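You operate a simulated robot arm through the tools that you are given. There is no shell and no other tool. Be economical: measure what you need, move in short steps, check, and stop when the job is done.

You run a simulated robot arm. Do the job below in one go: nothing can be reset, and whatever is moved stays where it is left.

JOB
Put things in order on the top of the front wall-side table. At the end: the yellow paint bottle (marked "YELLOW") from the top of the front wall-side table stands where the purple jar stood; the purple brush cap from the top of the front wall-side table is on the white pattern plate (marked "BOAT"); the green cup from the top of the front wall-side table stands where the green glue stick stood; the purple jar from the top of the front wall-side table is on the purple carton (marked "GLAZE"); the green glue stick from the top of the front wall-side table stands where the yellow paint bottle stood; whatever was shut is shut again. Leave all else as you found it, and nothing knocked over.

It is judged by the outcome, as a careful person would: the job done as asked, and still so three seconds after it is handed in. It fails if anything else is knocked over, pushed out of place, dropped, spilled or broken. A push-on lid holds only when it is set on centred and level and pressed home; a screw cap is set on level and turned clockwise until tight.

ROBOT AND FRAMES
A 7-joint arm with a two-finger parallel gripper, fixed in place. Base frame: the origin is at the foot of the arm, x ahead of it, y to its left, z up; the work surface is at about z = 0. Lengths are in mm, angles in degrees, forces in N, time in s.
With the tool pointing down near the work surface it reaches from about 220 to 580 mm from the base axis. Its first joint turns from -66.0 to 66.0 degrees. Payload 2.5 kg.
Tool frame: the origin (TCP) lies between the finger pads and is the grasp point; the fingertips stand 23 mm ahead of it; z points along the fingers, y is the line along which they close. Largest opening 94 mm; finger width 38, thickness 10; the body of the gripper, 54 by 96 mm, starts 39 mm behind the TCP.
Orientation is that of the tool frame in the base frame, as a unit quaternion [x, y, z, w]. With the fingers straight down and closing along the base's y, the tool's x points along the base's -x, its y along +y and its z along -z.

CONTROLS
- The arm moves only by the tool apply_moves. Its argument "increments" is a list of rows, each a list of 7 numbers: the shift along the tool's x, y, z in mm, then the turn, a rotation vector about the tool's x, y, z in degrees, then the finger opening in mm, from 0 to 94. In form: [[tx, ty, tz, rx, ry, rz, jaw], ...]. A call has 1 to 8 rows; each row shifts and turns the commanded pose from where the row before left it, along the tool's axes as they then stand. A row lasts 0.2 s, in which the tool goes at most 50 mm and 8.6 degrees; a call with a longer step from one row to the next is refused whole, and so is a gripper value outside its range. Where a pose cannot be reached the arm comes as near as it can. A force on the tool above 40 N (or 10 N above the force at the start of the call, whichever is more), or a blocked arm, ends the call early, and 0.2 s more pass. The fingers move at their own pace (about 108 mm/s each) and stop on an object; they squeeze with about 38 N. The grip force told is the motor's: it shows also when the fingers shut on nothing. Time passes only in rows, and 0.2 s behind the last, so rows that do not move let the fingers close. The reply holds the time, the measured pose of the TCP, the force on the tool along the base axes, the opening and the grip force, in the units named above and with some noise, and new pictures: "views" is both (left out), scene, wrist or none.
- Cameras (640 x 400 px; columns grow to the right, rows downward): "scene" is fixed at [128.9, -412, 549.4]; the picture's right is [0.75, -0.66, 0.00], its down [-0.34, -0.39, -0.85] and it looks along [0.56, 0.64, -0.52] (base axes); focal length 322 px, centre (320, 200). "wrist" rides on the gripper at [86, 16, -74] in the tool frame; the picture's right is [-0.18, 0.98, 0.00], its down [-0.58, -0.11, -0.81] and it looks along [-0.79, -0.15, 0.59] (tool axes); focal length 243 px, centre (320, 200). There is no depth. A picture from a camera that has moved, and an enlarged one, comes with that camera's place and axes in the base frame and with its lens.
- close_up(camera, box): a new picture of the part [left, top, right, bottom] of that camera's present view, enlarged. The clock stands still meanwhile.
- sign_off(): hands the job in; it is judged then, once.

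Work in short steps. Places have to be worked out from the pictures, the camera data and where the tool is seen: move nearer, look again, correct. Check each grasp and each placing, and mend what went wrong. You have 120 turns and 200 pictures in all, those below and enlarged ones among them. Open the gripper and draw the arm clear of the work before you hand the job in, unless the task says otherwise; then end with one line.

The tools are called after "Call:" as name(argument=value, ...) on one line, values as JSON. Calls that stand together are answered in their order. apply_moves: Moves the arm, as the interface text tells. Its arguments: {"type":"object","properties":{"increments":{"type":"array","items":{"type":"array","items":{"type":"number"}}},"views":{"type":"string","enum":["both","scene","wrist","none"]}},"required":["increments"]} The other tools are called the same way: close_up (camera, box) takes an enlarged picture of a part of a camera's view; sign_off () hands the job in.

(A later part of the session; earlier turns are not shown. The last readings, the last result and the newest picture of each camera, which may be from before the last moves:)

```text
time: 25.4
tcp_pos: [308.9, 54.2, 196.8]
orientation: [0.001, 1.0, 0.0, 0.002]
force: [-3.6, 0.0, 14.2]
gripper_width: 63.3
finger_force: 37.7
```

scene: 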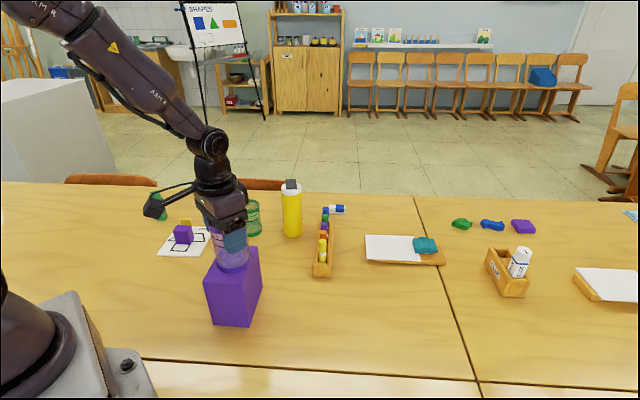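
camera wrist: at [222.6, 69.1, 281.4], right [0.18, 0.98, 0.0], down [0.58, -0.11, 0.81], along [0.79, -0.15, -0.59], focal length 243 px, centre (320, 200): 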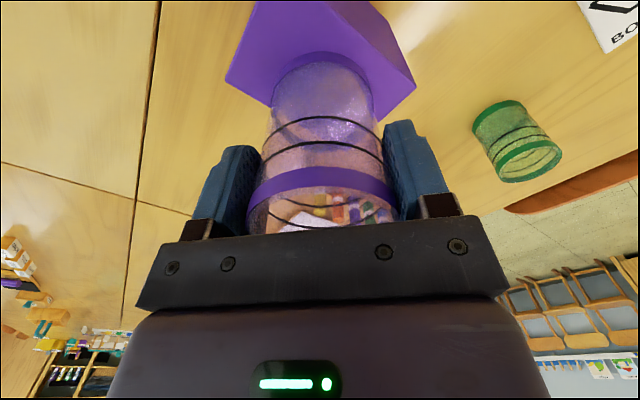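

I have contact with the carton top. I'll ease off, open evenly and rise.

Call:
apply_moves(increments=[[0, 0, -0.8, 0, 0, 0, 60], [0, 0, 0, 0, 0, 0, 70], [0, 0, 0, 0, 0, 0, 84], [0, 0, 0, 0, 0, 0, 94], [0, 0, -40, 0, 0, 0, 94], [0, 0, -45, 0, 0, 0, 94], [0, 0, -45, 0, 0, 0, 94]], views="both")

Call:
close_up(camera="scene", box=[170, 180, 300, 330])

```text
time: 27.0
tcp_pos: [306.6, 54.0, 327.2]
orientation: [0.0, 1.0, 0.0, -0.001]
force: [0.5, 0.5, 0.8]
gripper_width: 93.9
finger_force: 0.0
camera wrist: at [219.9, 70.6, 403.2], right [0.18, 0.98, 0.0], down [0.58, -0.11, 0.81], along [0.79, -0.15, -0.59], focal length 243 px, centre (320, 200)
```

scene: 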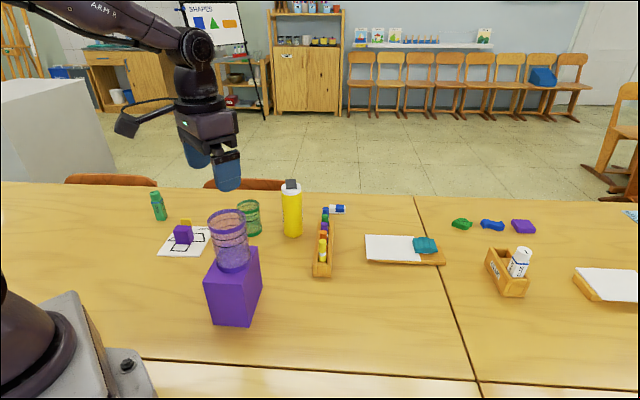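
wrist: 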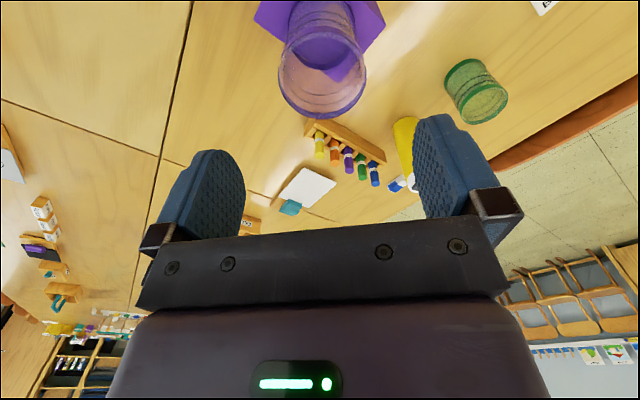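

```text
2.67 times, centred on (235, 255) of scene
camera zoom: at [128.9, -412.0, 549.4], right [0.75, -0.66, 0.0], down [-0.34, -0.39, -0.85], along [0.56, 0.64, -0.52], focal length 858 px, centre (547, 53)
```

zoom: 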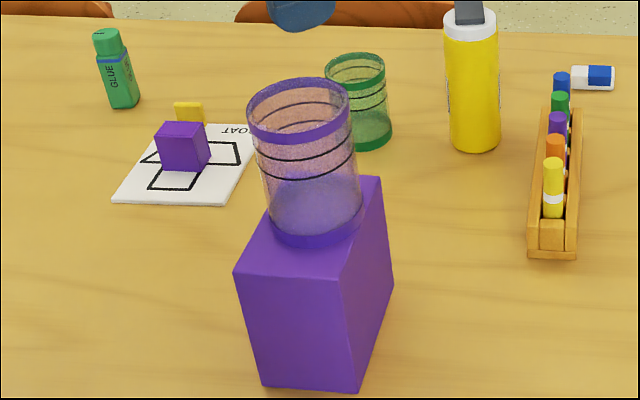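

The jar stands stably on the carton. Next is the bottle at about (551, 187): I'll turn and tilt the tool outward about 15° for reach, move partway and look.

Call:
apply_moves(increments=[[0, 0, 0, 0, 0, -8.5, 94], [0, 0, 0, 0, 0, -8.5, 94], [0, 0, 0, 0, -7.5, 0, 94], [0, 0, 0, 0, -7.5, 0, 94], [-36, 13, 20, 0, 0, 0, 94], [-36, 13, 20, 0, 0, 0, 94], [-36, 13, 20, 0, 0, 0, 94], [-36, 13, 20, 0, 0, 0, 94]], views="both")

Call:
close_up(camera="wrist", box=[220, 0, 440, 240])

```text
time: 28.8
tcp_pos: [447.4, 151.4, 287.0]
orientation: [-0.146, 0.981, 0.019, 0.129]
force: [-0.5, -0.3, 0.3]
gripper_width: 93.9
finger_force: 0.0
camera wrist: at [342.7, 137.1, 338.0], right [-0.12, 0.99, 0.05], down [0.37, 0.0, 0.93], along [0.92, 0.13, -0.37], focal length 243 px, centre (320, 200)
```

scene: 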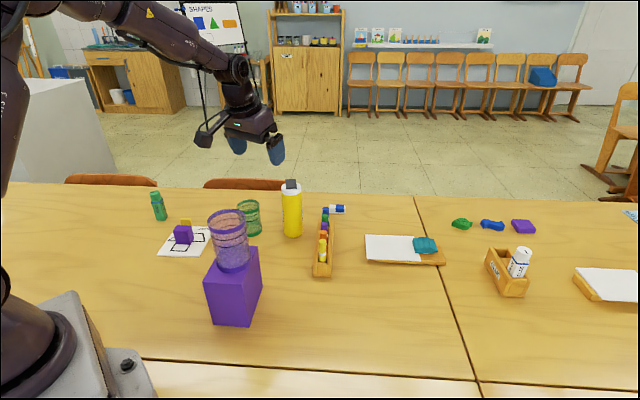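
wrist: 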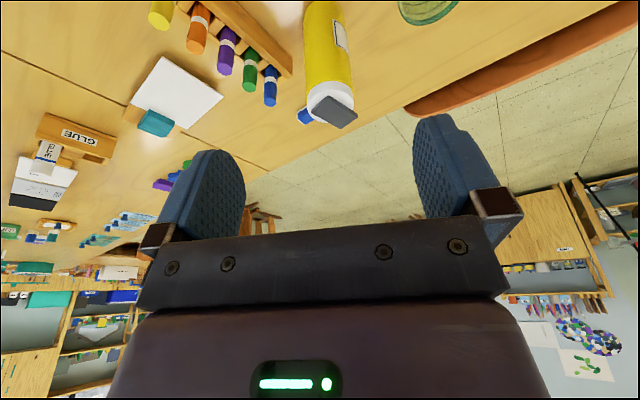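

```text
1.67 times, centred on (330, 120) of wrist
camera zoom: at [342.7, 137.1, 338.0], right [-0.12, 0.99, 0.05], down [0.37, 0.0, 0.93], along [0.92, 0.13, -0.37], focal length 404 px, centre (303, 333)
```

zoom: 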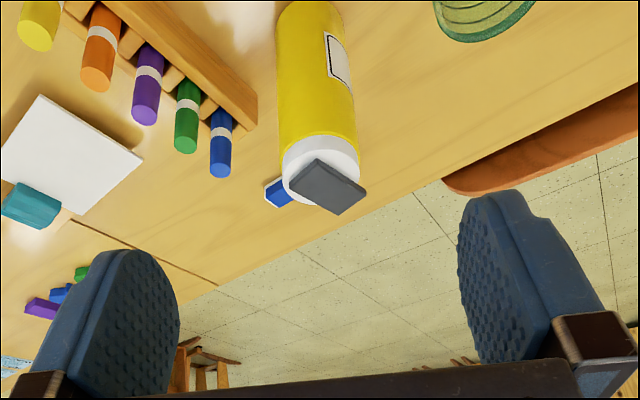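

The bottle axis is about (547, 184). I'll move above it with the fingertips still over its cap.

Call:
apply_moves(increments=[[-27.9, 0.8, 32.3, 0, 0, 0, 94], [-27.9, 0.8, 32.3, 0, 0, 0, 94], [-27.9, 0.8, 32.3, 0, 0, 0, 94], [0, 0, 0, 0, 0, 0, 94]], views="both")

Call:
close_up(camera="scene", box=[230, 120, 350, 260])

```text
time: 29.8
tcp_pos: [545.8, 184.8, 214.7]
orientation: [-0.147, 0.981, 0.019, 0.129]
force: [0.8, 0.3, 0.1]
gripper_width: 93.9
finger_force: 0.0
camera wrist: at [442.4, 170.6, 264.6], right [-0.12, 0.99, 0.05], down [0.37, 0.0, 0.93], along [0.92, 0.13, -0.37], focal length 243 px, centre (320, 200)
```

scene: 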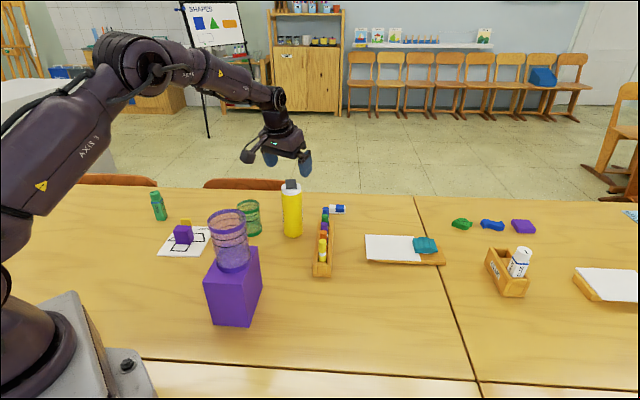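
wrist: 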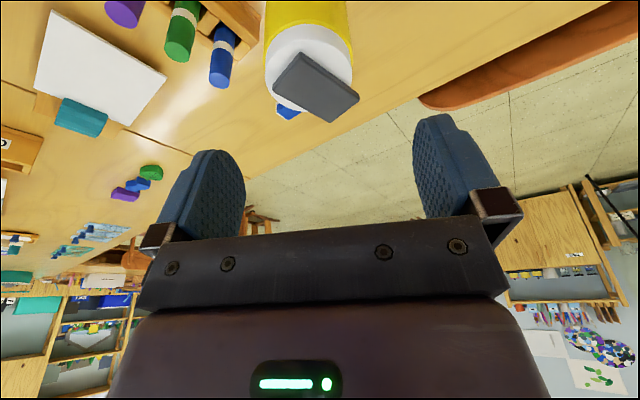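

```text
2.86 times, centred on (290, 190) of scene
camera zoom: at [128.9, -412.0, 549.4], right [0.75, -0.66, 0.0], down [-0.34, -0.39, -0.85], along [0.56, 0.64, -0.52], focal length 920 px, centre (406, 229)
```

zoom: 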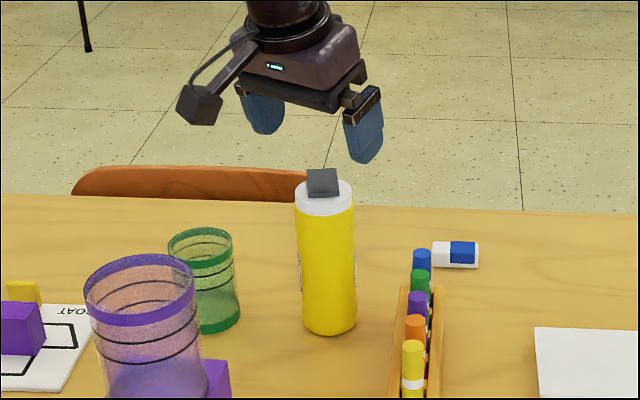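

I'm laterally aligned within about 2 mm. I'll descend to z≈131, gripping near the top of the body with the palm clear of the flip cap.

Call:
apply_moves(increments=[[7.3, -1, 27, 0, 0, 0, 94], [7.3, 0, 27, 0, 0, 0, 94], [7.3, 0, 27, 0, 0, 0, 94], [0, 0, 0, 0, 0, 0, 94]], views="both")

Call:
close_up(camera="scene", box=[230, 120, 350, 260])

```text
time: 30.8
tcp_pos: [546.1, 184.5, 131.3]
orientation: [-0.148, 0.98, 0.019, 0.129]
force: [0.5, 0.1, -0.3]
gripper_width: 94.1
finger_force: 0.0
camera wrist: at [442.1, 168.9, 180.7], right [-0.12, 0.99, 0.05], down [0.37, 0.0, 0.93], along [0.92, 0.13, -0.37], focal length 243 px, centre (320, 200)
```

scene: 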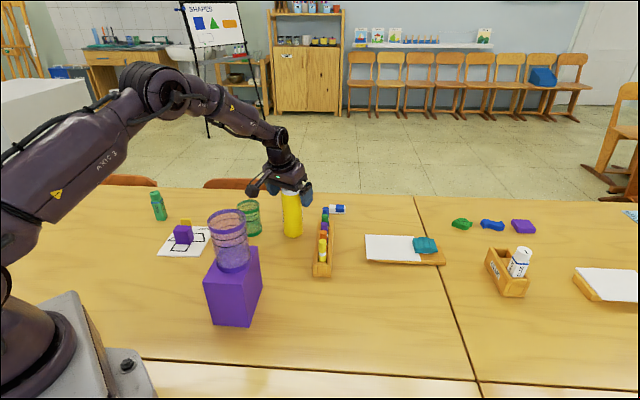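
wrist: 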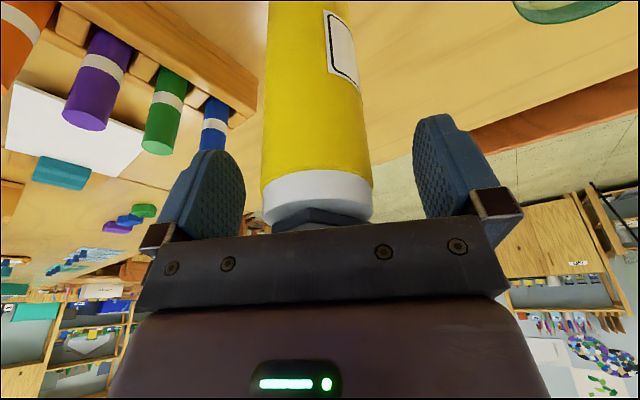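

```text
2.86 times, centred on (290, 190) of scene
camera zoom: at [128.9, -412.0, 549.4], right [0.75, -0.66, 0.0], down [-0.34, -0.39, -0.85], along [0.56, 0.64, -0.52], focal length 920 px, centre (406, 229)
```

zoom: 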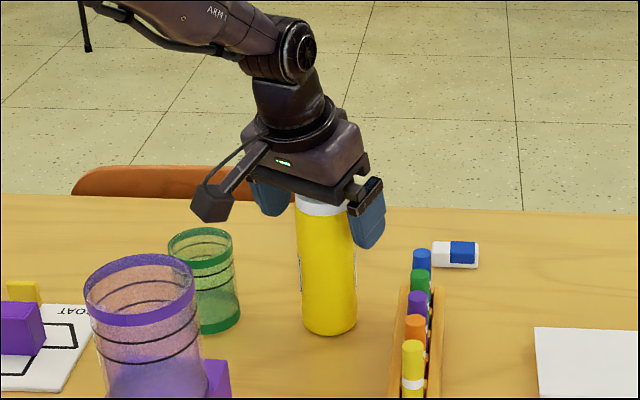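

The bottle sits about 3 mm toward tool -y. I'll nudge the tool over, then close.

Call:
apply_moves(increments=[[0, -3, 0, 0, 0, 0, 94], [0, 0, 0, 0, 0, 0, 70], [0, 0, 0, 0, 0, 0, 60], [0, 0, 0, 0, 0, 0, 54], [0, 0, 0, 0, 0, 0, 45], [0, 0, 0, 0, 0, 0, 40], [0, 0, 0, 0, 0, 0, 40]], views="wrist")

```text
time: 32.4
tcp_pos: [546.4, 181.0, 130.0]
orientation: [-0.146, 0.981, 0.019, 0.129]
force: [-1.0, 1.5, 1.0]
gripper_width: 53.5
finger_force: 37.7
camera wrist: at [443.0, 166.0, 181.1], right [-0.12, 0.99, 0.05], down [0.37, 0.0, 0.93], along [0.92, 0.13, -0.37], focal length 243 px, centre (320, 200)
```

wrist: 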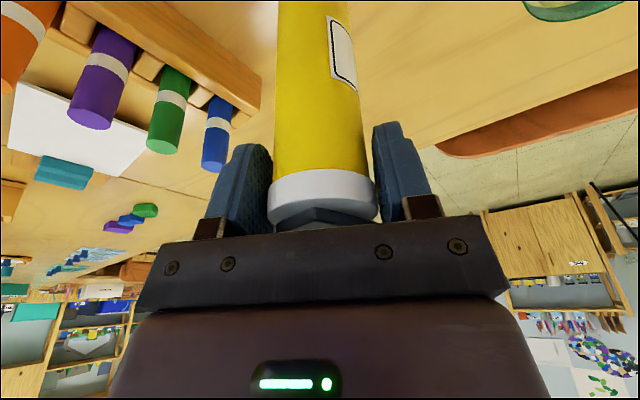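

The bottle is gripped at 53.5 mm, and its spot is about (548, 182.5). I'll lift it straight up.

Call:
apply_moves(increments=[[-5.2, 0, -19.3, 0, 0, 0, 40], [-10.4, 0, -38.6, 0, 0, 0, 40], [-10.4, 0, -38.6, 0, 0, 0, 40], [-5.2, 0, -19.3, 0, 0, 0, 40], [0, 0, 0, 0, 0, 0, 40]], views="both")

Call:
close_up(camera="scene", box=[230, 80, 350, 240])

```text
time: 33.6
tcp_pos: [547.9, 180.7, 251.1]
orientation: [-0.147, 0.981, 0.019, 0.129]
force: [0.5, 0.0, -4.3]
gripper_width: 53.2
finger_force: 37.8
camera wrist: at [443.6, 165.9, 301.4], right [-0.12, 0.99, 0.05], down [0.37, 0.0, 0.93], along [0.92, 0.13, -0.37], focal length 243 px, centre (320, 200)
```

scene: 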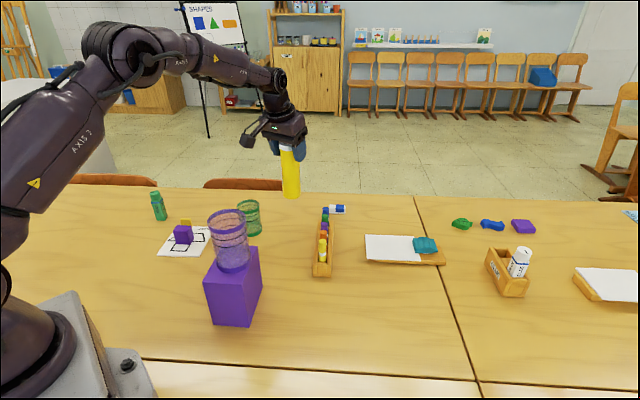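
wrist: 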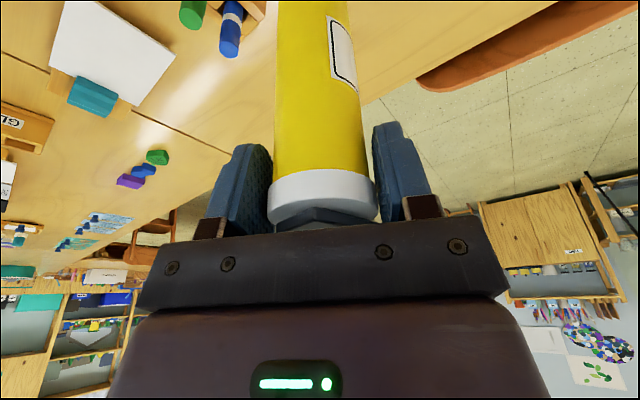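

```text
2.50 times, centred on (290, 160) of scene
camera zoom: at [128.9, -412.0, 549.4], right [0.75, -0.66, 0.0], down [-0.34, -0.39, -0.85], along [0.56, 0.64, -0.52], focal length 805 px, centre (395, 300)
```

zoom: 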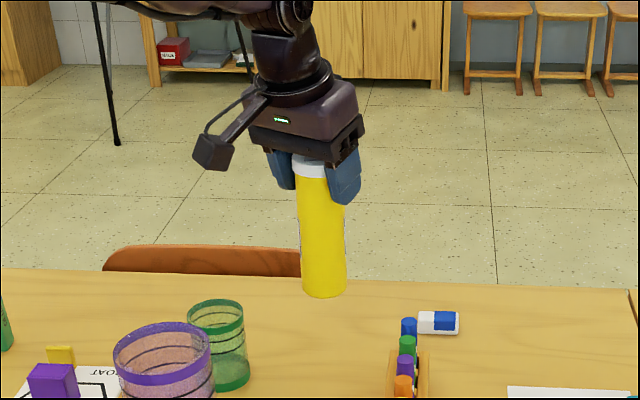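

The bottle is held upright. I'll carry it across to above the jar's old spot.

Call:
apply_moves(increments=[[11.9, -38.4, -3.2, 0, 0, 0, 40], [11.9, -38.4, -3.2, 0, 0, 0, 40], [11.9, -38.4, -3.2, 0, 0, 0, 40], [11.9, -38.4, -3.2, 0, 0, 0, 40], [11.9, -38.4, -3.2, 0, 0, 0, 40], [11.9, -38.4, -3.2, 0, 0, 0, 40], [11.9, -38.4, -3.2, 0, 0, 0, 40]], views="none")

Call:
apply_moves(increments=[[0, 0, 0, 1.78, 0, 6.65, 40], [0, 0, 0, 1.78, 0, 6.65, 40], [0, 0, 0, 1.78, 0, 6.65, 40], [0, 0, 0, 1.78, 0, 6.65, 40], [0, 0, 0, 0, 0, 0, 40]], views="both")

```text
time: 35.2
tcp_pos: [543.7, -101.4, 250.7]
orientation: [-0.147, 0.98, 0.021, 0.129]
force: [-0.4, 0.5, -4.1]
gripper_width: 53.4
finger_force: 38.2
```

```text
time: 36.4
tcp_pos: [543.5, -101.0, 251.3]
orientation: [0.091, 0.987, -0.012, 0.13]
force: [-0.7, 0.1, -4.2]
gripper_width: 53.1
finger_force: 37.9
camera wrist: at [444.3, -67.2, 301.3], right [0.36, 0.93, 0.05], down [0.33, -0.17, 0.93], along [0.88, -0.32, -0.37], focal length 243 px, centre (320, 200)
```

scene: 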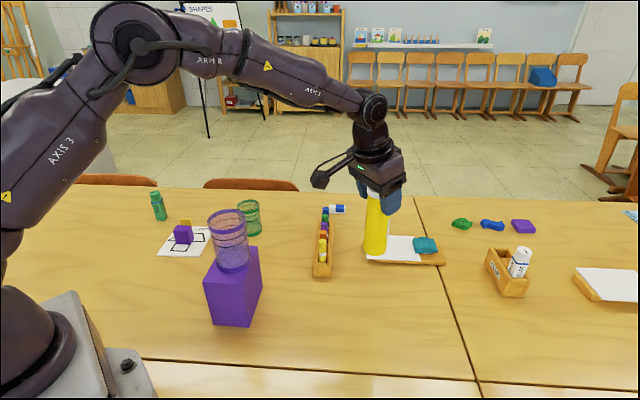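
wrist: 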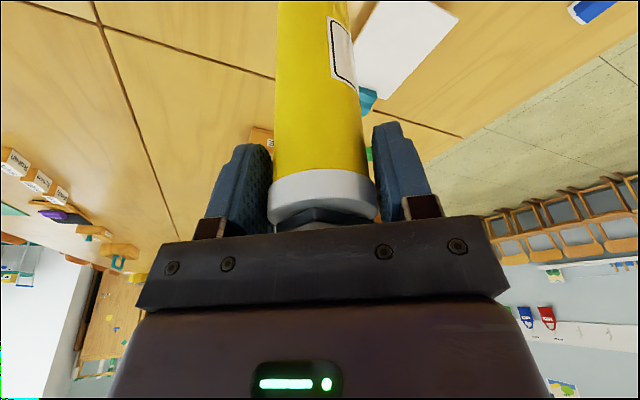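

The bottle is now over the jar's old spot. I'll lower it to a few mm above the table.

Call:
apply_moves(increments=[[9.9, 0, 37, 0, 0, 0, 40], [9.9, 0, 37, 0, 0, 0, 40], [9.3, 0, 35, 0, 0, 0, 40], [0, 0, 0, 0, 0, 0, 40]], views="both")

Call:
close_up(camera="scene", box=[310, 190, 430, 310])

```text
time: 37.4
tcp_pos: [543.6, -102.6, 137.6]
orientation: [0.091, 0.987, -0.012, 0.131]
force: [-0.1, -0.5, -4.1]
gripper_width: 53.2
finger_force: 38.0
camera wrist: at [444.9, -66.8, 187.8], right [0.35, 0.93, 0.05], down [0.33, -0.17, 0.93], along [0.88, -0.31, -0.37], focal length 243 px, centre (320, 200)
```

scene: 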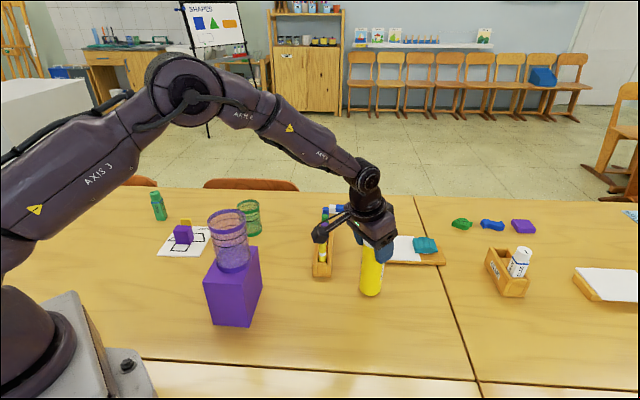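
wrist: 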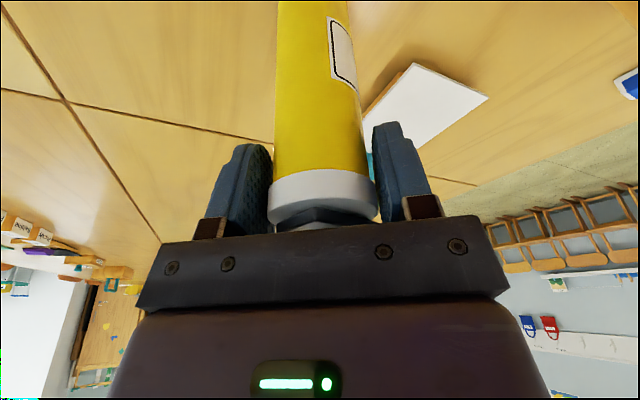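

```text
3.33 times, centred on (370, 250) of scene
camera zoom: at [128.9, -412.0, 549.4], right [0.75, -0.66, 0.0], down [-0.34, -0.39, -0.85], along [0.56, 0.64, -0.52], focal length 1073 px, centre (153, 33)
```

zoom: 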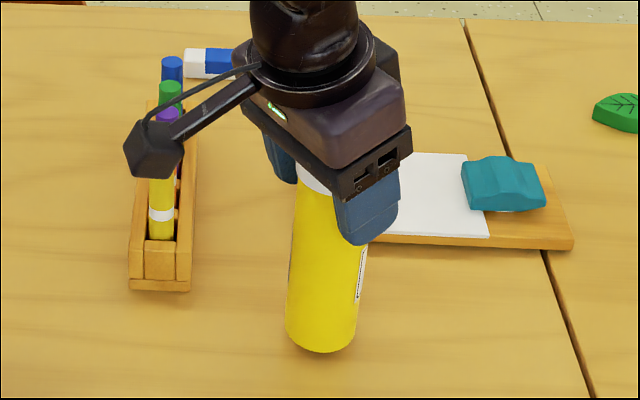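

The bottle base will land within about 2 mm of where the jar's base was in the picture. I'll lower to contact.

Call:
apply_moves(increments=[[0.6, 0.5, 5, 0, 0, 0, 40], [0.2, 0, 1.2, 0, 0, 0, 40], [0, 0, 0, 0, 0, 0, 40]], views="none")

Call:
apply_moves(increments=[[0.2, 0, 1, 0, 0, 0, 40], [0, 0, 0, 0, 0, 0, 40]], views="none")

```text
time: 38.2
tcp_pos: [544.0, -100.3, 131.6]
orientation: [0.09, 0.987, -0.012, 0.13]
force: [0.1, -0.6, -3.6]
gripper_width: 53.1
finger_force: 38.1
```

```text
time: 38.8
tcp_pos: [544.0, -101.0, 131.0]
orientation: [0.09, 0.987, -0.012, 0.129]
force: [-0.7, 0.4, -0.3]
gripper_width: 53.2
finger_force: 38.6
```

Call:
apply_moves(increments=[[0.2, 0, 0.8, 0, 0, 0, 40], [0, 0, 0, 0, 0, 0, 40]], views="scene")

```text
time: 39.4
tcp_pos: [544.2, -101.5, 129.8]
orientation: [0.091, 0.987, -0.012, 0.131]
force: [-5.3, 1.5, 8.9]
gripper_width: 53.1
finger_force: 37.9
```

scene: 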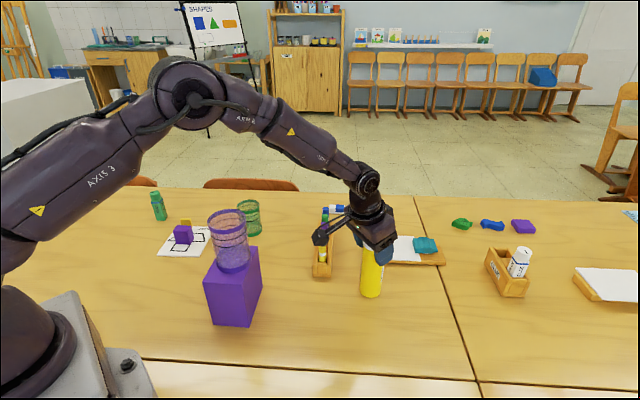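

Contact is made. I'll open gently and rise straight up.

Call:
apply_moves(increments=[[-0.1, 0, -0.4, 0, 0, 0, 50], [0, 0, 0, 0, 0, 0, 60], [0, 0, 0, 0, 0, 0, 78], [0, 0, 0, 0, 0, 0, 94], [-7.8, 0, -29, 0, 0, 0, 94], [-11.6, 0, -43, 0, 0, 0, 94], [-11.6, 0, -43, 0, 0, 0, 94]], views="both")

Call:
close_up(camera="scene", box=[310, 190, 430, 310])

```text
time: 41.0
tcp_pos: [544.2, -101.1, 251.1]
orientation: [0.091, 0.987, -0.012, 0.129]
force: [0.4, 0.0, 0.7]
gripper_width: 94.3
finger_force: 0.1
camera wrist: at [445.4, -67.1, 300.8], right [0.35, 0.93, 0.05], down [0.33, -0.17, 0.93], along [0.88, -0.31, -0.37], focal length 243 px, centre (320, 200)
```

scene: 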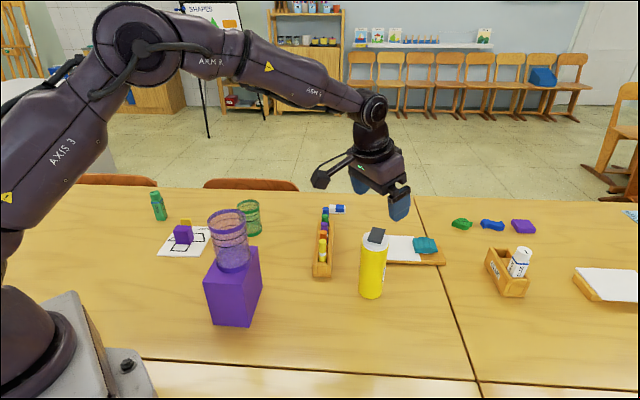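
wrist: 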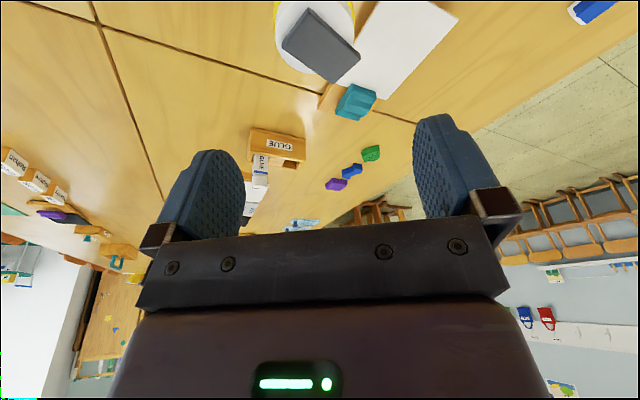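

```text
3.33 times, centred on (370, 250) of scene
camera zoom: at [128.9, -412.0, 549.4], right [0.75, -0.66, 0.0], down [-0.34, -0.39, -0.85], along [0.56, 0.64, -0.52], focal length 1073 px, centre (153, 33)
```

zoom: 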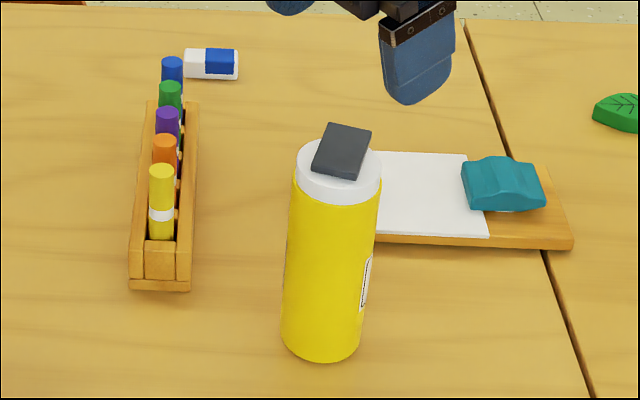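

The bottle base matches the jar's old base position in the picture. Next is the glue stick near (294, 496), so I'll swing around to that side.

Call:
apply_moves(increments=[[35.6, 0, -9.6, 0, 0, 0, 94], [35.6, 0, -9.6, 0, 0, 0, 94], [35.6, 0, -9.6, 0, 0, 0, 94], [0, 46, 0, -1.55, 0, -5.8, 94], [0, 46, 0, -1.55, 0, -5.8, 94], [0, 46, 0, -1.55, 0, -5.8, 94], [0, 46, 0, -1.55, 0, -5.8, 94], [0, 46, 0, -1.55, 0, -5.8, 94]], views="none")

Call:
apply_moves(increments=[[0, 46, 0, -1.55, 0, -5.8, 94], [0, 46, 0, -1.55, 0, -5.8, 94], [0, 46, 0, -1.55, 0, -5.8, 94], [0, 46, 0, -1.55, 0, -5.8, 94], [0, 46, 0, -1.55, 0, -5.8, 94], [0, 46, 0, -1.55, 0, -5.8, 94]], views="both")

```text
time: 42.8
tcp_pos: [429.8, 147.1, 249.5]
orientation: [-0.169, 0.977, 0.022, 0.129]
force: [-0.1, 0.1, -0.5]
gripper_width: 94.0
finger_force: 0.0
```

```text
time: 44.2
tcp_pos: [276.3, 372.2, 248.9]
orientation: [-0.462, 0.877, 0.06, 0.116]
force: [0.0, -0.2, 0.3]
gripper_width: 93.9
finger_force: 0.0
camera wrist: at [203.3, 295.8, 299.2], right [-0.71, 0.7, 0.05], down [0.29, 0.23, 0.93], along [0.64, 0.67, -0.37], focal length 243 px, centre (320, 200)
```

scene: 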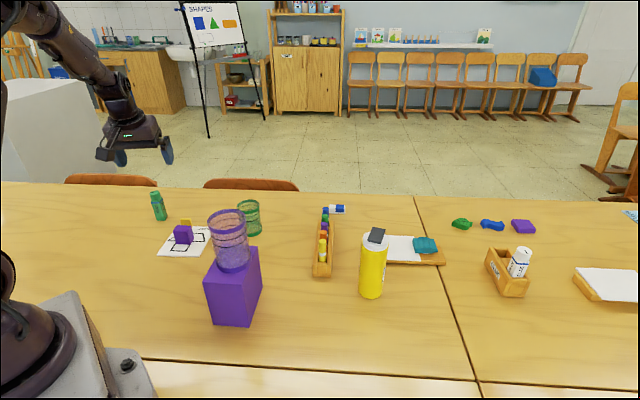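
wrist: 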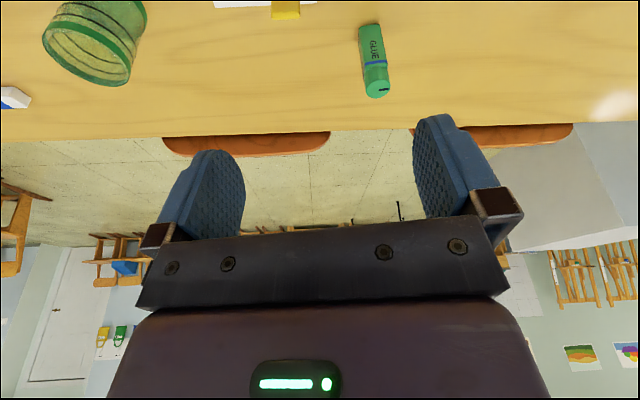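

Call:
close_up(camera="wrist", box=[330, 0, 430, 120])

Call:
close_up(camera="scene", box=[130, 180, 190, 240])

```text
3.33 times, centred on (380, 60) of wrist
camera zoom: at [203.3, 295.8, 299.2], right [-0.71, 0.7, 0.05], down [0.29, 0.23, 0.93], along [0.64, 0.67, -0.37], focal length 809 px, centre (120, 667)
```

zoom: 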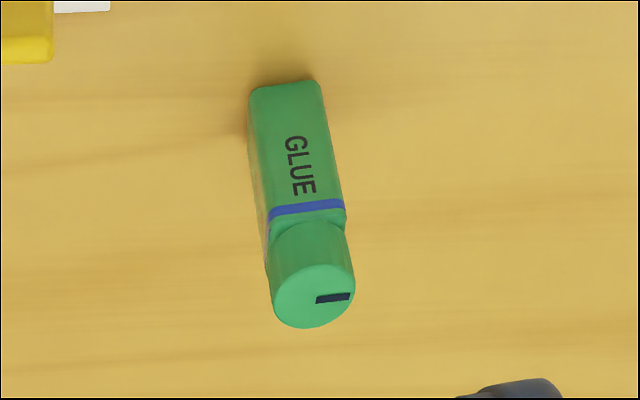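

```text
6.67 times, centred on (160, 210) of scene
camera zoom: at [128.9, -412.0, 549.4], right [0.75, -0.66, 0.0], down [-0.34, -0.39, -0.85], along [0.56, 0.64, -0.52], focal length 2146 px, centre (1387, 133)
```

zoom: 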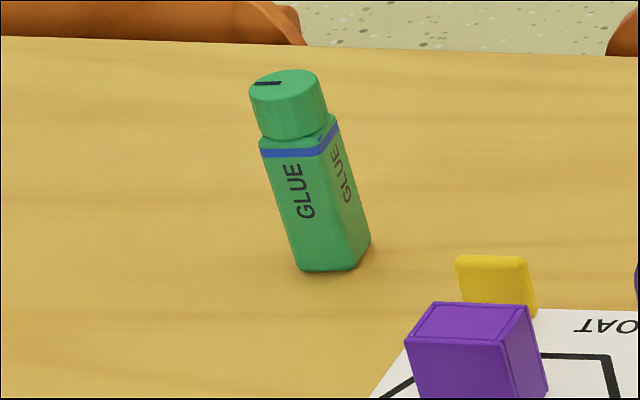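

The glue stick's square body is about 24 mm across, rotated roughly 45°, centred near (294.5, 494.5) and about 90 mm tall. I'll align the yaw to its faces and move above it.

Call:
apply_moves(increments=[[0, 0, 0, 1.17, 0, 4.35, 80], [0, 0, 0, 1.17, 0, 4.35, 70], [-18.7, 17.7, 28, 0, 0, 0, 70], [-18.7, 17.7, 28, 0, 0, 0, 70], [-18.7, 17.7, 28, 0, 0, 0, 70], [-18.7, 17.7, 28, 0, 0, 0, 70], [0, 0, 0, 0, 0, 0, 70]], views="both")

Call:
close_up(camera="scene", box=[110, 140, 220, 240])

```text
time: 45.8
tcp_pos: [295.9, 493.9, 160.1]
orientation: [-0.392, 0.911, 0.052, 0.119]
force: [-0.7, -0.2, 0.0]
gripper_width: 69.8
finger_force: 0.1
camera wrist: at [210.9, 430.6, 211.6], right [-0.59, 0.81, 0.05], down [0.32, 0.18, 0.93], along [0.74, 0.56, -0.37], focal length 243 px, centre (320, 200)
```

scene: 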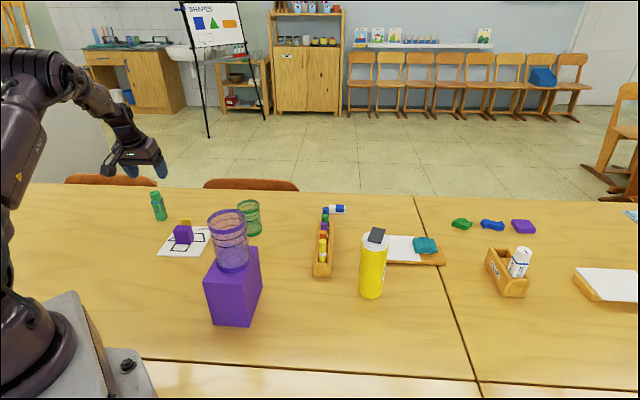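
wrist: 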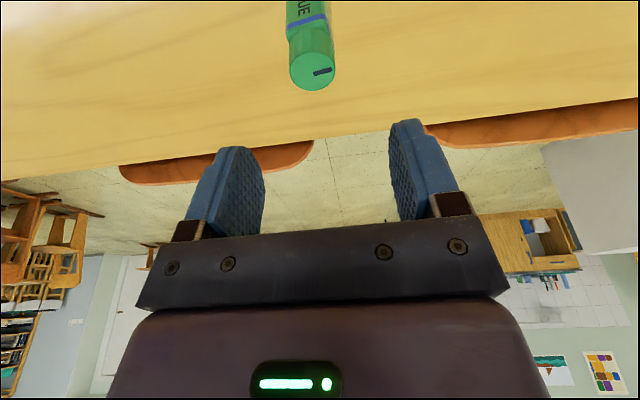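

```text
4.00 times, centred on (165, 190) of scene
camera zoom: at [128.9, -412.0, 549.4], right [0.75, -0.66, 0.0], down [-0.34, -0.39, -0.85], along [0.56, 0.64, -0.52], focal length 1288 px, centre (940, 240)
```

zoom: 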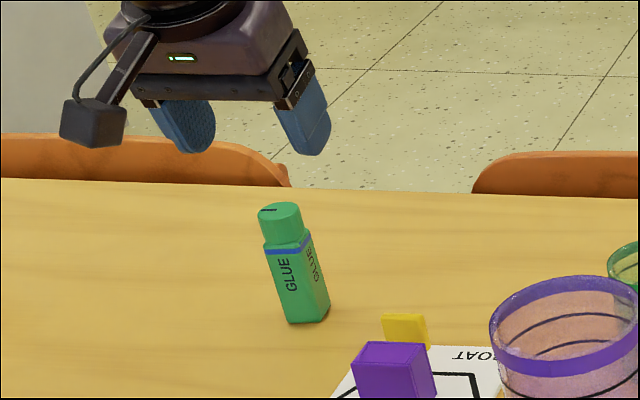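

I'm aligned laterally with the glue stick. I'll descend to z≈55.

Call:
apply_moves(increments=[[9.7, 0, 33.6, 0, 0, 0, 70], [9.7, 0, 33.6, 0, 0, 0, 70], [9.7, 0, 33.6, 0, 0, 0, 70], [0, 0, 0, 0, 0, 0, 70]], views="both")

Call:
close_up(camera="scene", box=[110, 140, 220, 240])

```text
time: 46.8
tcp_pos: [292.8, 492.1, 55.6]
orientation: [-0.392, 0.911, 0.051, 0.12]
force: [-0.6, -0.4, -0.2]
gripper_width: 69.7
finger_force: 0.1
camera wrist: at [209.3, 427.4, 105.3], right [-0.59, 0.81, 0.05], down [0.32, 0.18, 0.93], along [0.74, 0.56, -0.37], focal length 243 px, centre (320, 200)
```

scene: 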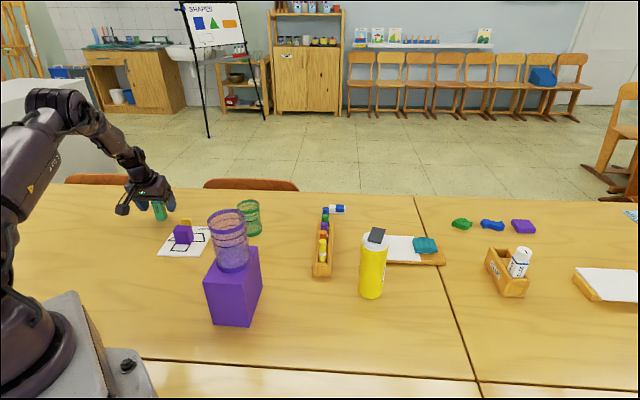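
wrist: 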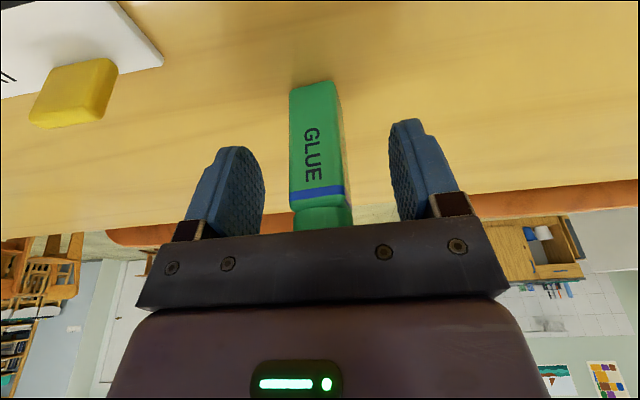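

```text
4.00 times, centred on (165, 190) of scene
camera zoom: at [128.9, -412.0, 549.4], right [0.75, -0.66, 0.0], down [-0.34, -0.39, -0.85], along [0.56, 0.64, -0.52], focal length 1288 px, centre (940, 240)
```

zoom: 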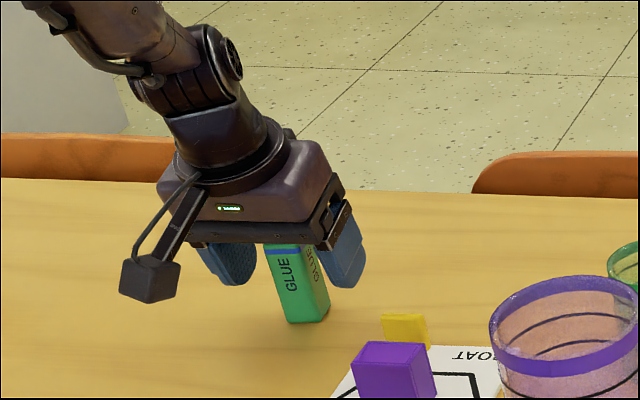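

The stick is square with the fingers and about 3 mm toward -y. I'll shift and close slowly.

Call:
apply_moves(increments=[[0, -3, 0, 0, 0, 0, 60], [0, 0, 0, 0, 0, 0, 45], [0, 0, 0, 0, 0, 0, 35], [0, 0, 0, 0, 0, 0, 27], [0, 0, 0, 0, 0, 0, 20], [0, 0, 0, 0, 0, 0, 14], [0, 0, 0, 0, 0, 0, 14]], views="wrist")

```text
time: 48.4
tcp_pos: [294.6, 488.3, 54.7]
orientation: [-0.391, 0.911, 0.051, 0.121]
force: [0.2, -0.2, 0.7]
gripper_width: 25.5
finger_force: 37.6
camera wrist: at [211.6, 425.3, 106.1], right [-0.59, 0.81, 0.05], down [0.32, 0.18, 0.93], along [0.74, 0.56, -0.37], focal length 243 px, centre (320, 200)
```

wrist: 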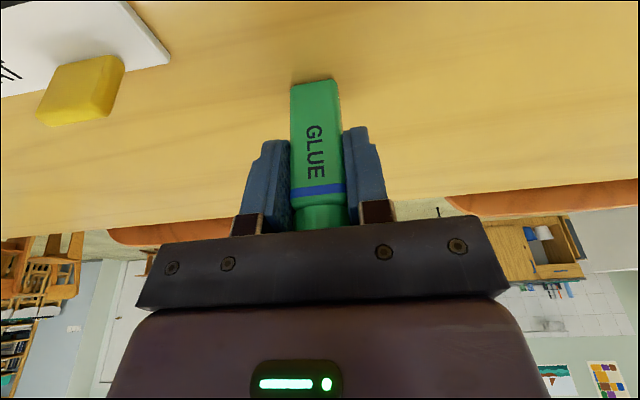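

The glue stick is gripped at 25.5 mm; its spot is about (294.4, 491.7). I'll lift it straight up.

Call:
apply_moves(increments=[[-5.2, 0, -19.3, 0, 0, 0, 14], [-9.8, 0, -36.7, 0, 0, 0, 14], [-9.8, 0, -36.7, 0, 0, 0, 14], [-10.4, 0, -38.6, 0, 0, 0, 14], [0, 0, 0, 0, 0, 0, 14]], views="both")

Call:
close_up(camera="scene", box=[110, 110, 220, 240])

```text
time: 49.6
tcp_pos: [295.6, 489.5, 192.8]
orientation: [-0.391, 0.911, 0.052, 0.12]
force: [-0.6, 0.5, -0.6]
gripper_width: 25.4
finger_force: 38.4
camera wrist: at [211.8, 425.6, 242.8], right [-0.59, 0.81, 0.05], down [0.32, 0.18, 0.93], along [0.74, 0.56, -0.37], focal length 243 px, centre (320, 200)
```

scene: 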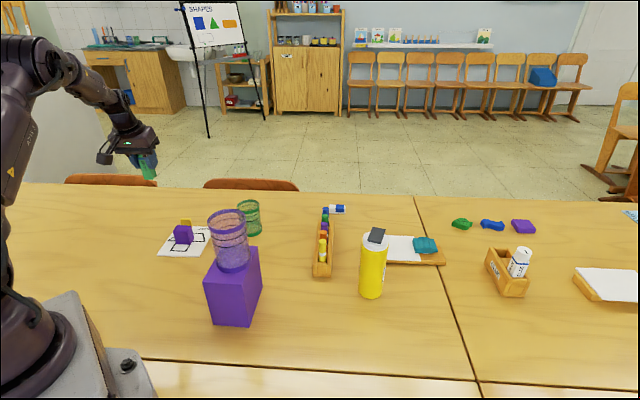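
wrist: 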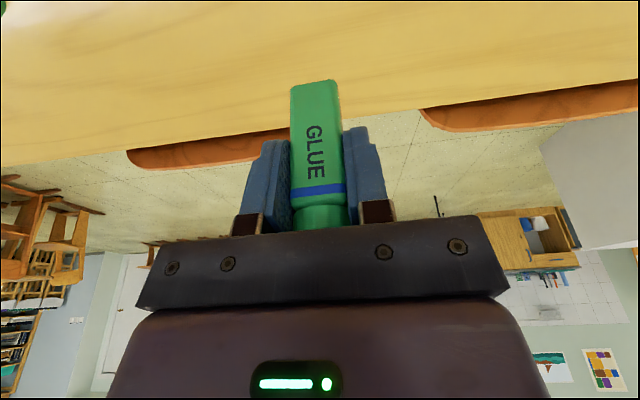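

```text
3.08 times, centred on (165, 175) of scene
camera zoom: at [128.9, -412.0, 549.4], right [0.75, -0.66, 0.0], down [-0.34, -0.39, -0.85], along [0.56, 0.64, -0.52], focal length 990 px, centre (797, 277)
```

zoom: 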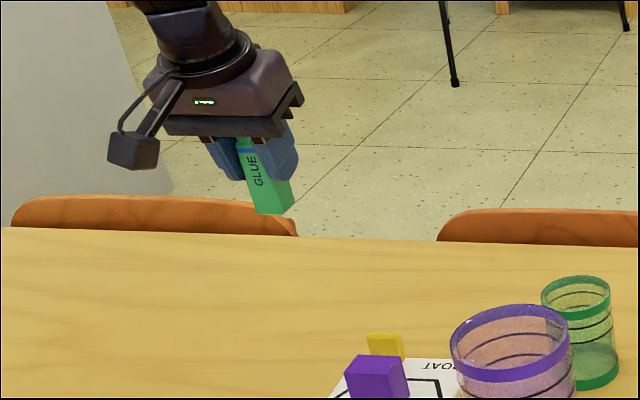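

The stick hangs upright in the grip, clear of everything. I'll carry it over to the bottle's old spot.

Call:
apply_moves(increments=[[5.5, -43.7, -1.5, 0, 0, 0, 14], [5.5, -43.7, -1.5, 0, 0, 0, 14], [5.5, -43.7, -1.5, 0, 0, 0, 14], [5.5, -43.7, -1.5, 0, 0, 0, 14], [5.5, -43.7, -1.5, 0, 0, 0, 14], [5.5, -43.7, -1.5, 0, 0, 0, 14], [5.5, -43.7, -1.5, 0, 0, 0, 14], [5.5, -43.7, -1.5, 0, 0, 0, 14]], views="none")

Call:
apply_moves(increments=[[5.5, -43.7, -1.5, 0, 0, 0, 14], [0, 0, 0, 1.87, 0, 7, 14], [0, 0, 0, 1.87, 0, 7, 14], [0, 0, 0, 1.87, 0, 7, 14], [0, 0, 0, 1.87, 0, 7, 14], [0, 0, 0, 0, 0, 0, 14]], views="both")

```text
time: 51.4
tcp_pos: [517.1, 215.6, 191.7]
orientation: [-0.392, 0.911, 0.052, 0.12]
force: [0.2, -0.9, -0.4]
gripper_width: 25.5
finger_force: 38.3
```

```text
time: 52.8
tcp_pos: [545.6, 180.7, 192.8]
orientation: [-0.151, 0.98, 0.019, 0.129]
force: [-0.7, 0.6, 0.0]
gripper_width: 25.3
finger_force: 37.9
camera wrist: at [441.5, 165.5, 242.3], right [-0.13, 0.99, 0.05], down [0.37, 0.0, 0.93], along [0.92, 0.13, -0.37], focal length 243 px, centre (320, 200)
```

scene: 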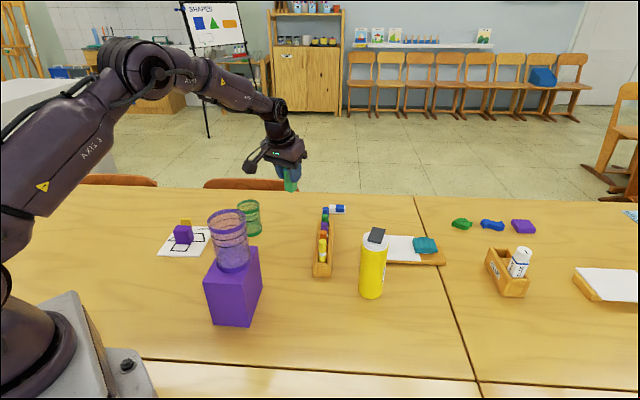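
wrist: 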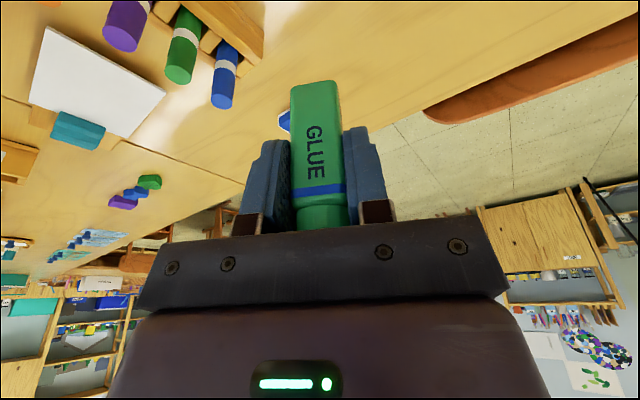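

I'll lower it to several mm above the table and compare it with the bottle's old base position in the picture.

Call:
apply_moves(increments=[[8.4, 0, 31.4, 0, 0, 0, 14], [8.4, 0, 31.4, 0, 0, 0, 14], [8.4, 0, 31.4, 0, 0, 0, 14], [8.4, 0, 31.4, 0, 0, 0, 14], [0, 0, 0, 0, 0, 0, 14]], views="both")

Call:
close_up(camera="scene", box=[260, 180, 340, 260])

```text
time: 54.0
tcp_pos: [544.6, 180.4, 61.5]
orientation: [-0.15, 0.98, 0.02, 0.129]
force: [-0.3, 0.1, -0.6]
gripper_width: 25.6
finger_force: 37.8
camera wrist: at [441.0, 164.9, 111.9], right [-0.13, 0.99, 0.05], down [0.37, 0.0, 0.93], along [0.92, 0.14, -0.37], focal length 243 px, centre (320, 200)
```

scene: 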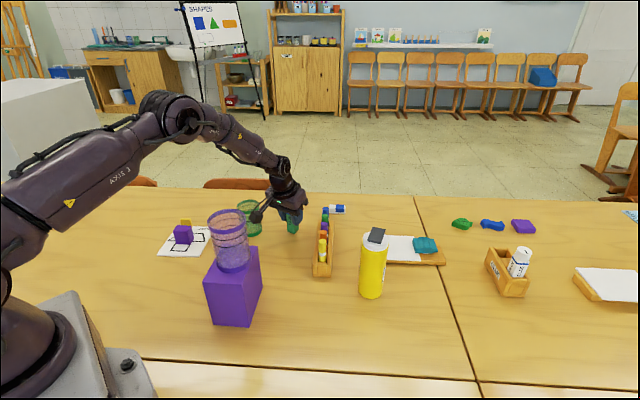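
wrist: 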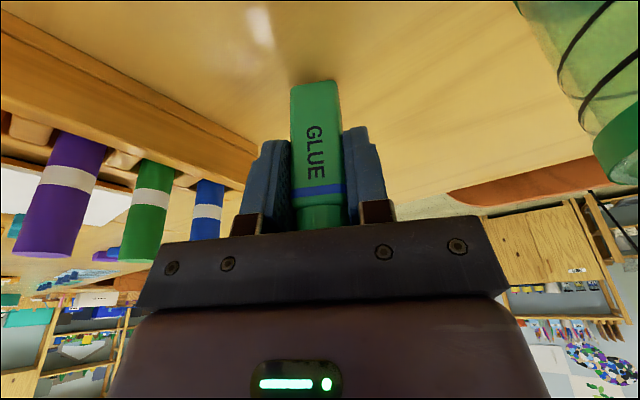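

```text
5.00 times, centred on (300, 220) of scene
camera zoom: at [128.9, -412.0, 549.4], right [0.75, -0.66, 0.0], down [-0.34, -0.39, -0.85], along [0.56, 0.64, -0.52], focal length 1609 px, centre (420, 100)
```

zoom: 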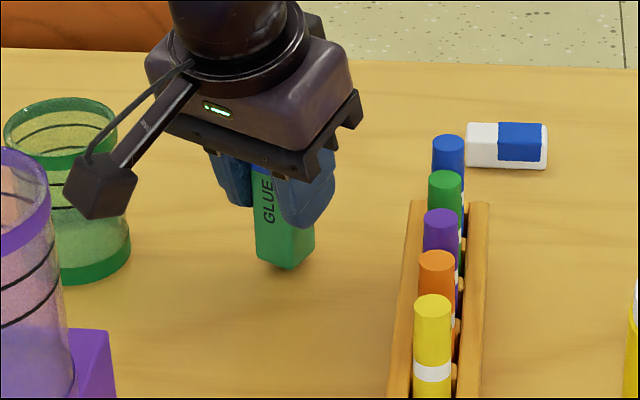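

It will land right on target (within about 2 mm in the picture). I'll lower to contact.

Call:
apply_moves(increments=[[1.3, 0, 4.8, 0, 0, 0, 14], [0.25, 0, 1, 0, 0, 0, 14], [0, 0, 0, 0, 0, 0, 14]], views="none")

Call:
apply_moves(increments=[[0.25, 0, 1, 0, 0, 0, 14], [0, 0, 0, 0, 0, 0, 14]], views="none")

```text
time: 54.8
tcp_pos: [546.2, 180.9, 55.7]
orientation: [-0.151, 0.98, 0.02, 0.129]
force: [-0.8, 0.0, 1.6]
gripper_width: 25.5
finger_force: 38.0
```

```text
time: 55.4
tcp_pos: [545.8, 180.8, 55.6]
orientation: [-0.151, 0.98, 0.02, 0.13]
force: [-3.9, -1.0, 10.7]
gripper_width: 25.4
finger_force: 38.2
```

Contact is made. I'll open to 50 and rise straight up.

Call:
apply_moves(increments=[[-0.1, 0, -0.4, 0, 0, 0, 20], [0, 0, 0, 0, 0, 0, 32], [0, 0, 0, 0, 0, 0, 50], [0, 0, 0, 0, 0, 0, 50], [-7.8, 0, -29, 0, 0, 0, 50], [-11.6, 0, -43, 0, 0, 0, 50], [-11.6, 0, -43, 0, 0, 0, 70], [-7.8, 0, -29, 0, 0, 0, 94]], views="both")

Call:
close_up(camera="scene", box=[220, 180, 340, 260])

```text
time: 57.2
tcp_pos: [545.4, 182.2, 204.6]
orientation: [-0.151, 0.98, 0.02, 0.129]
force: [-0.4, 0.6, -0.2]
gripper_width: 94.3
finger_force: 0.1
camera wrist: at [441.1, 166.0, 254.4], right [-0.13, 0.99, 0.05], down [0.37, 0.0, 0.93], along [0.92, 0.14, -0.37], focal length 243 px, centre (320, 200)
```

scene: 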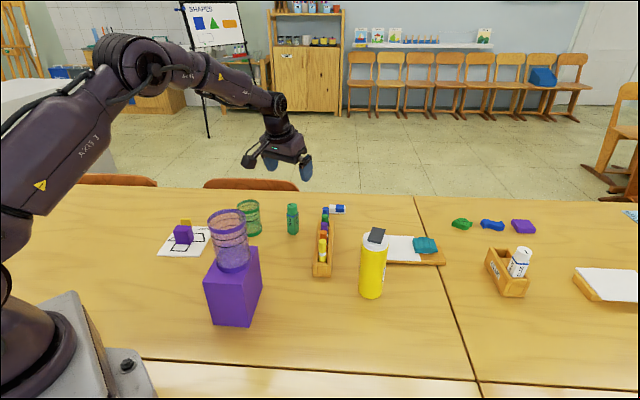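
wrist: 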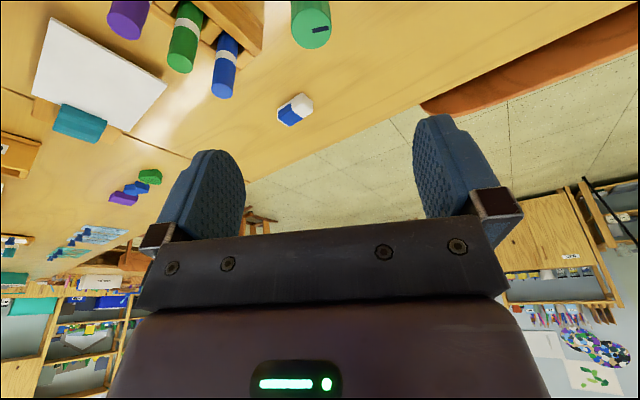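

```text
5.00 times, centred on (280, 220) of scene
camera zoom: at [128.9, -412.0, 549.4], right [0.75, -0.66, 0.0], down [-0.34, -0.39, -0.85], along [0.56, 0.64, -0.52], focal length 1609 px, centre (520, 100)
```

zoom: 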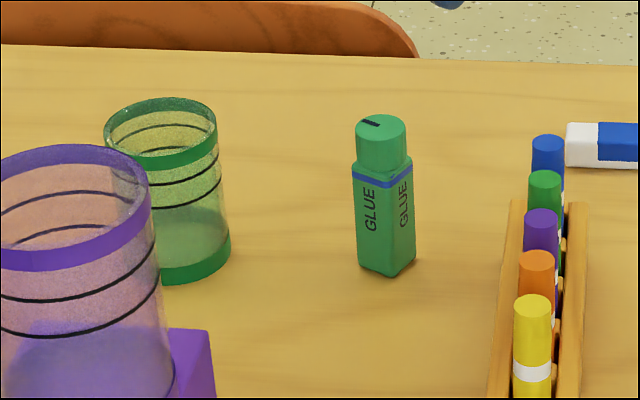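

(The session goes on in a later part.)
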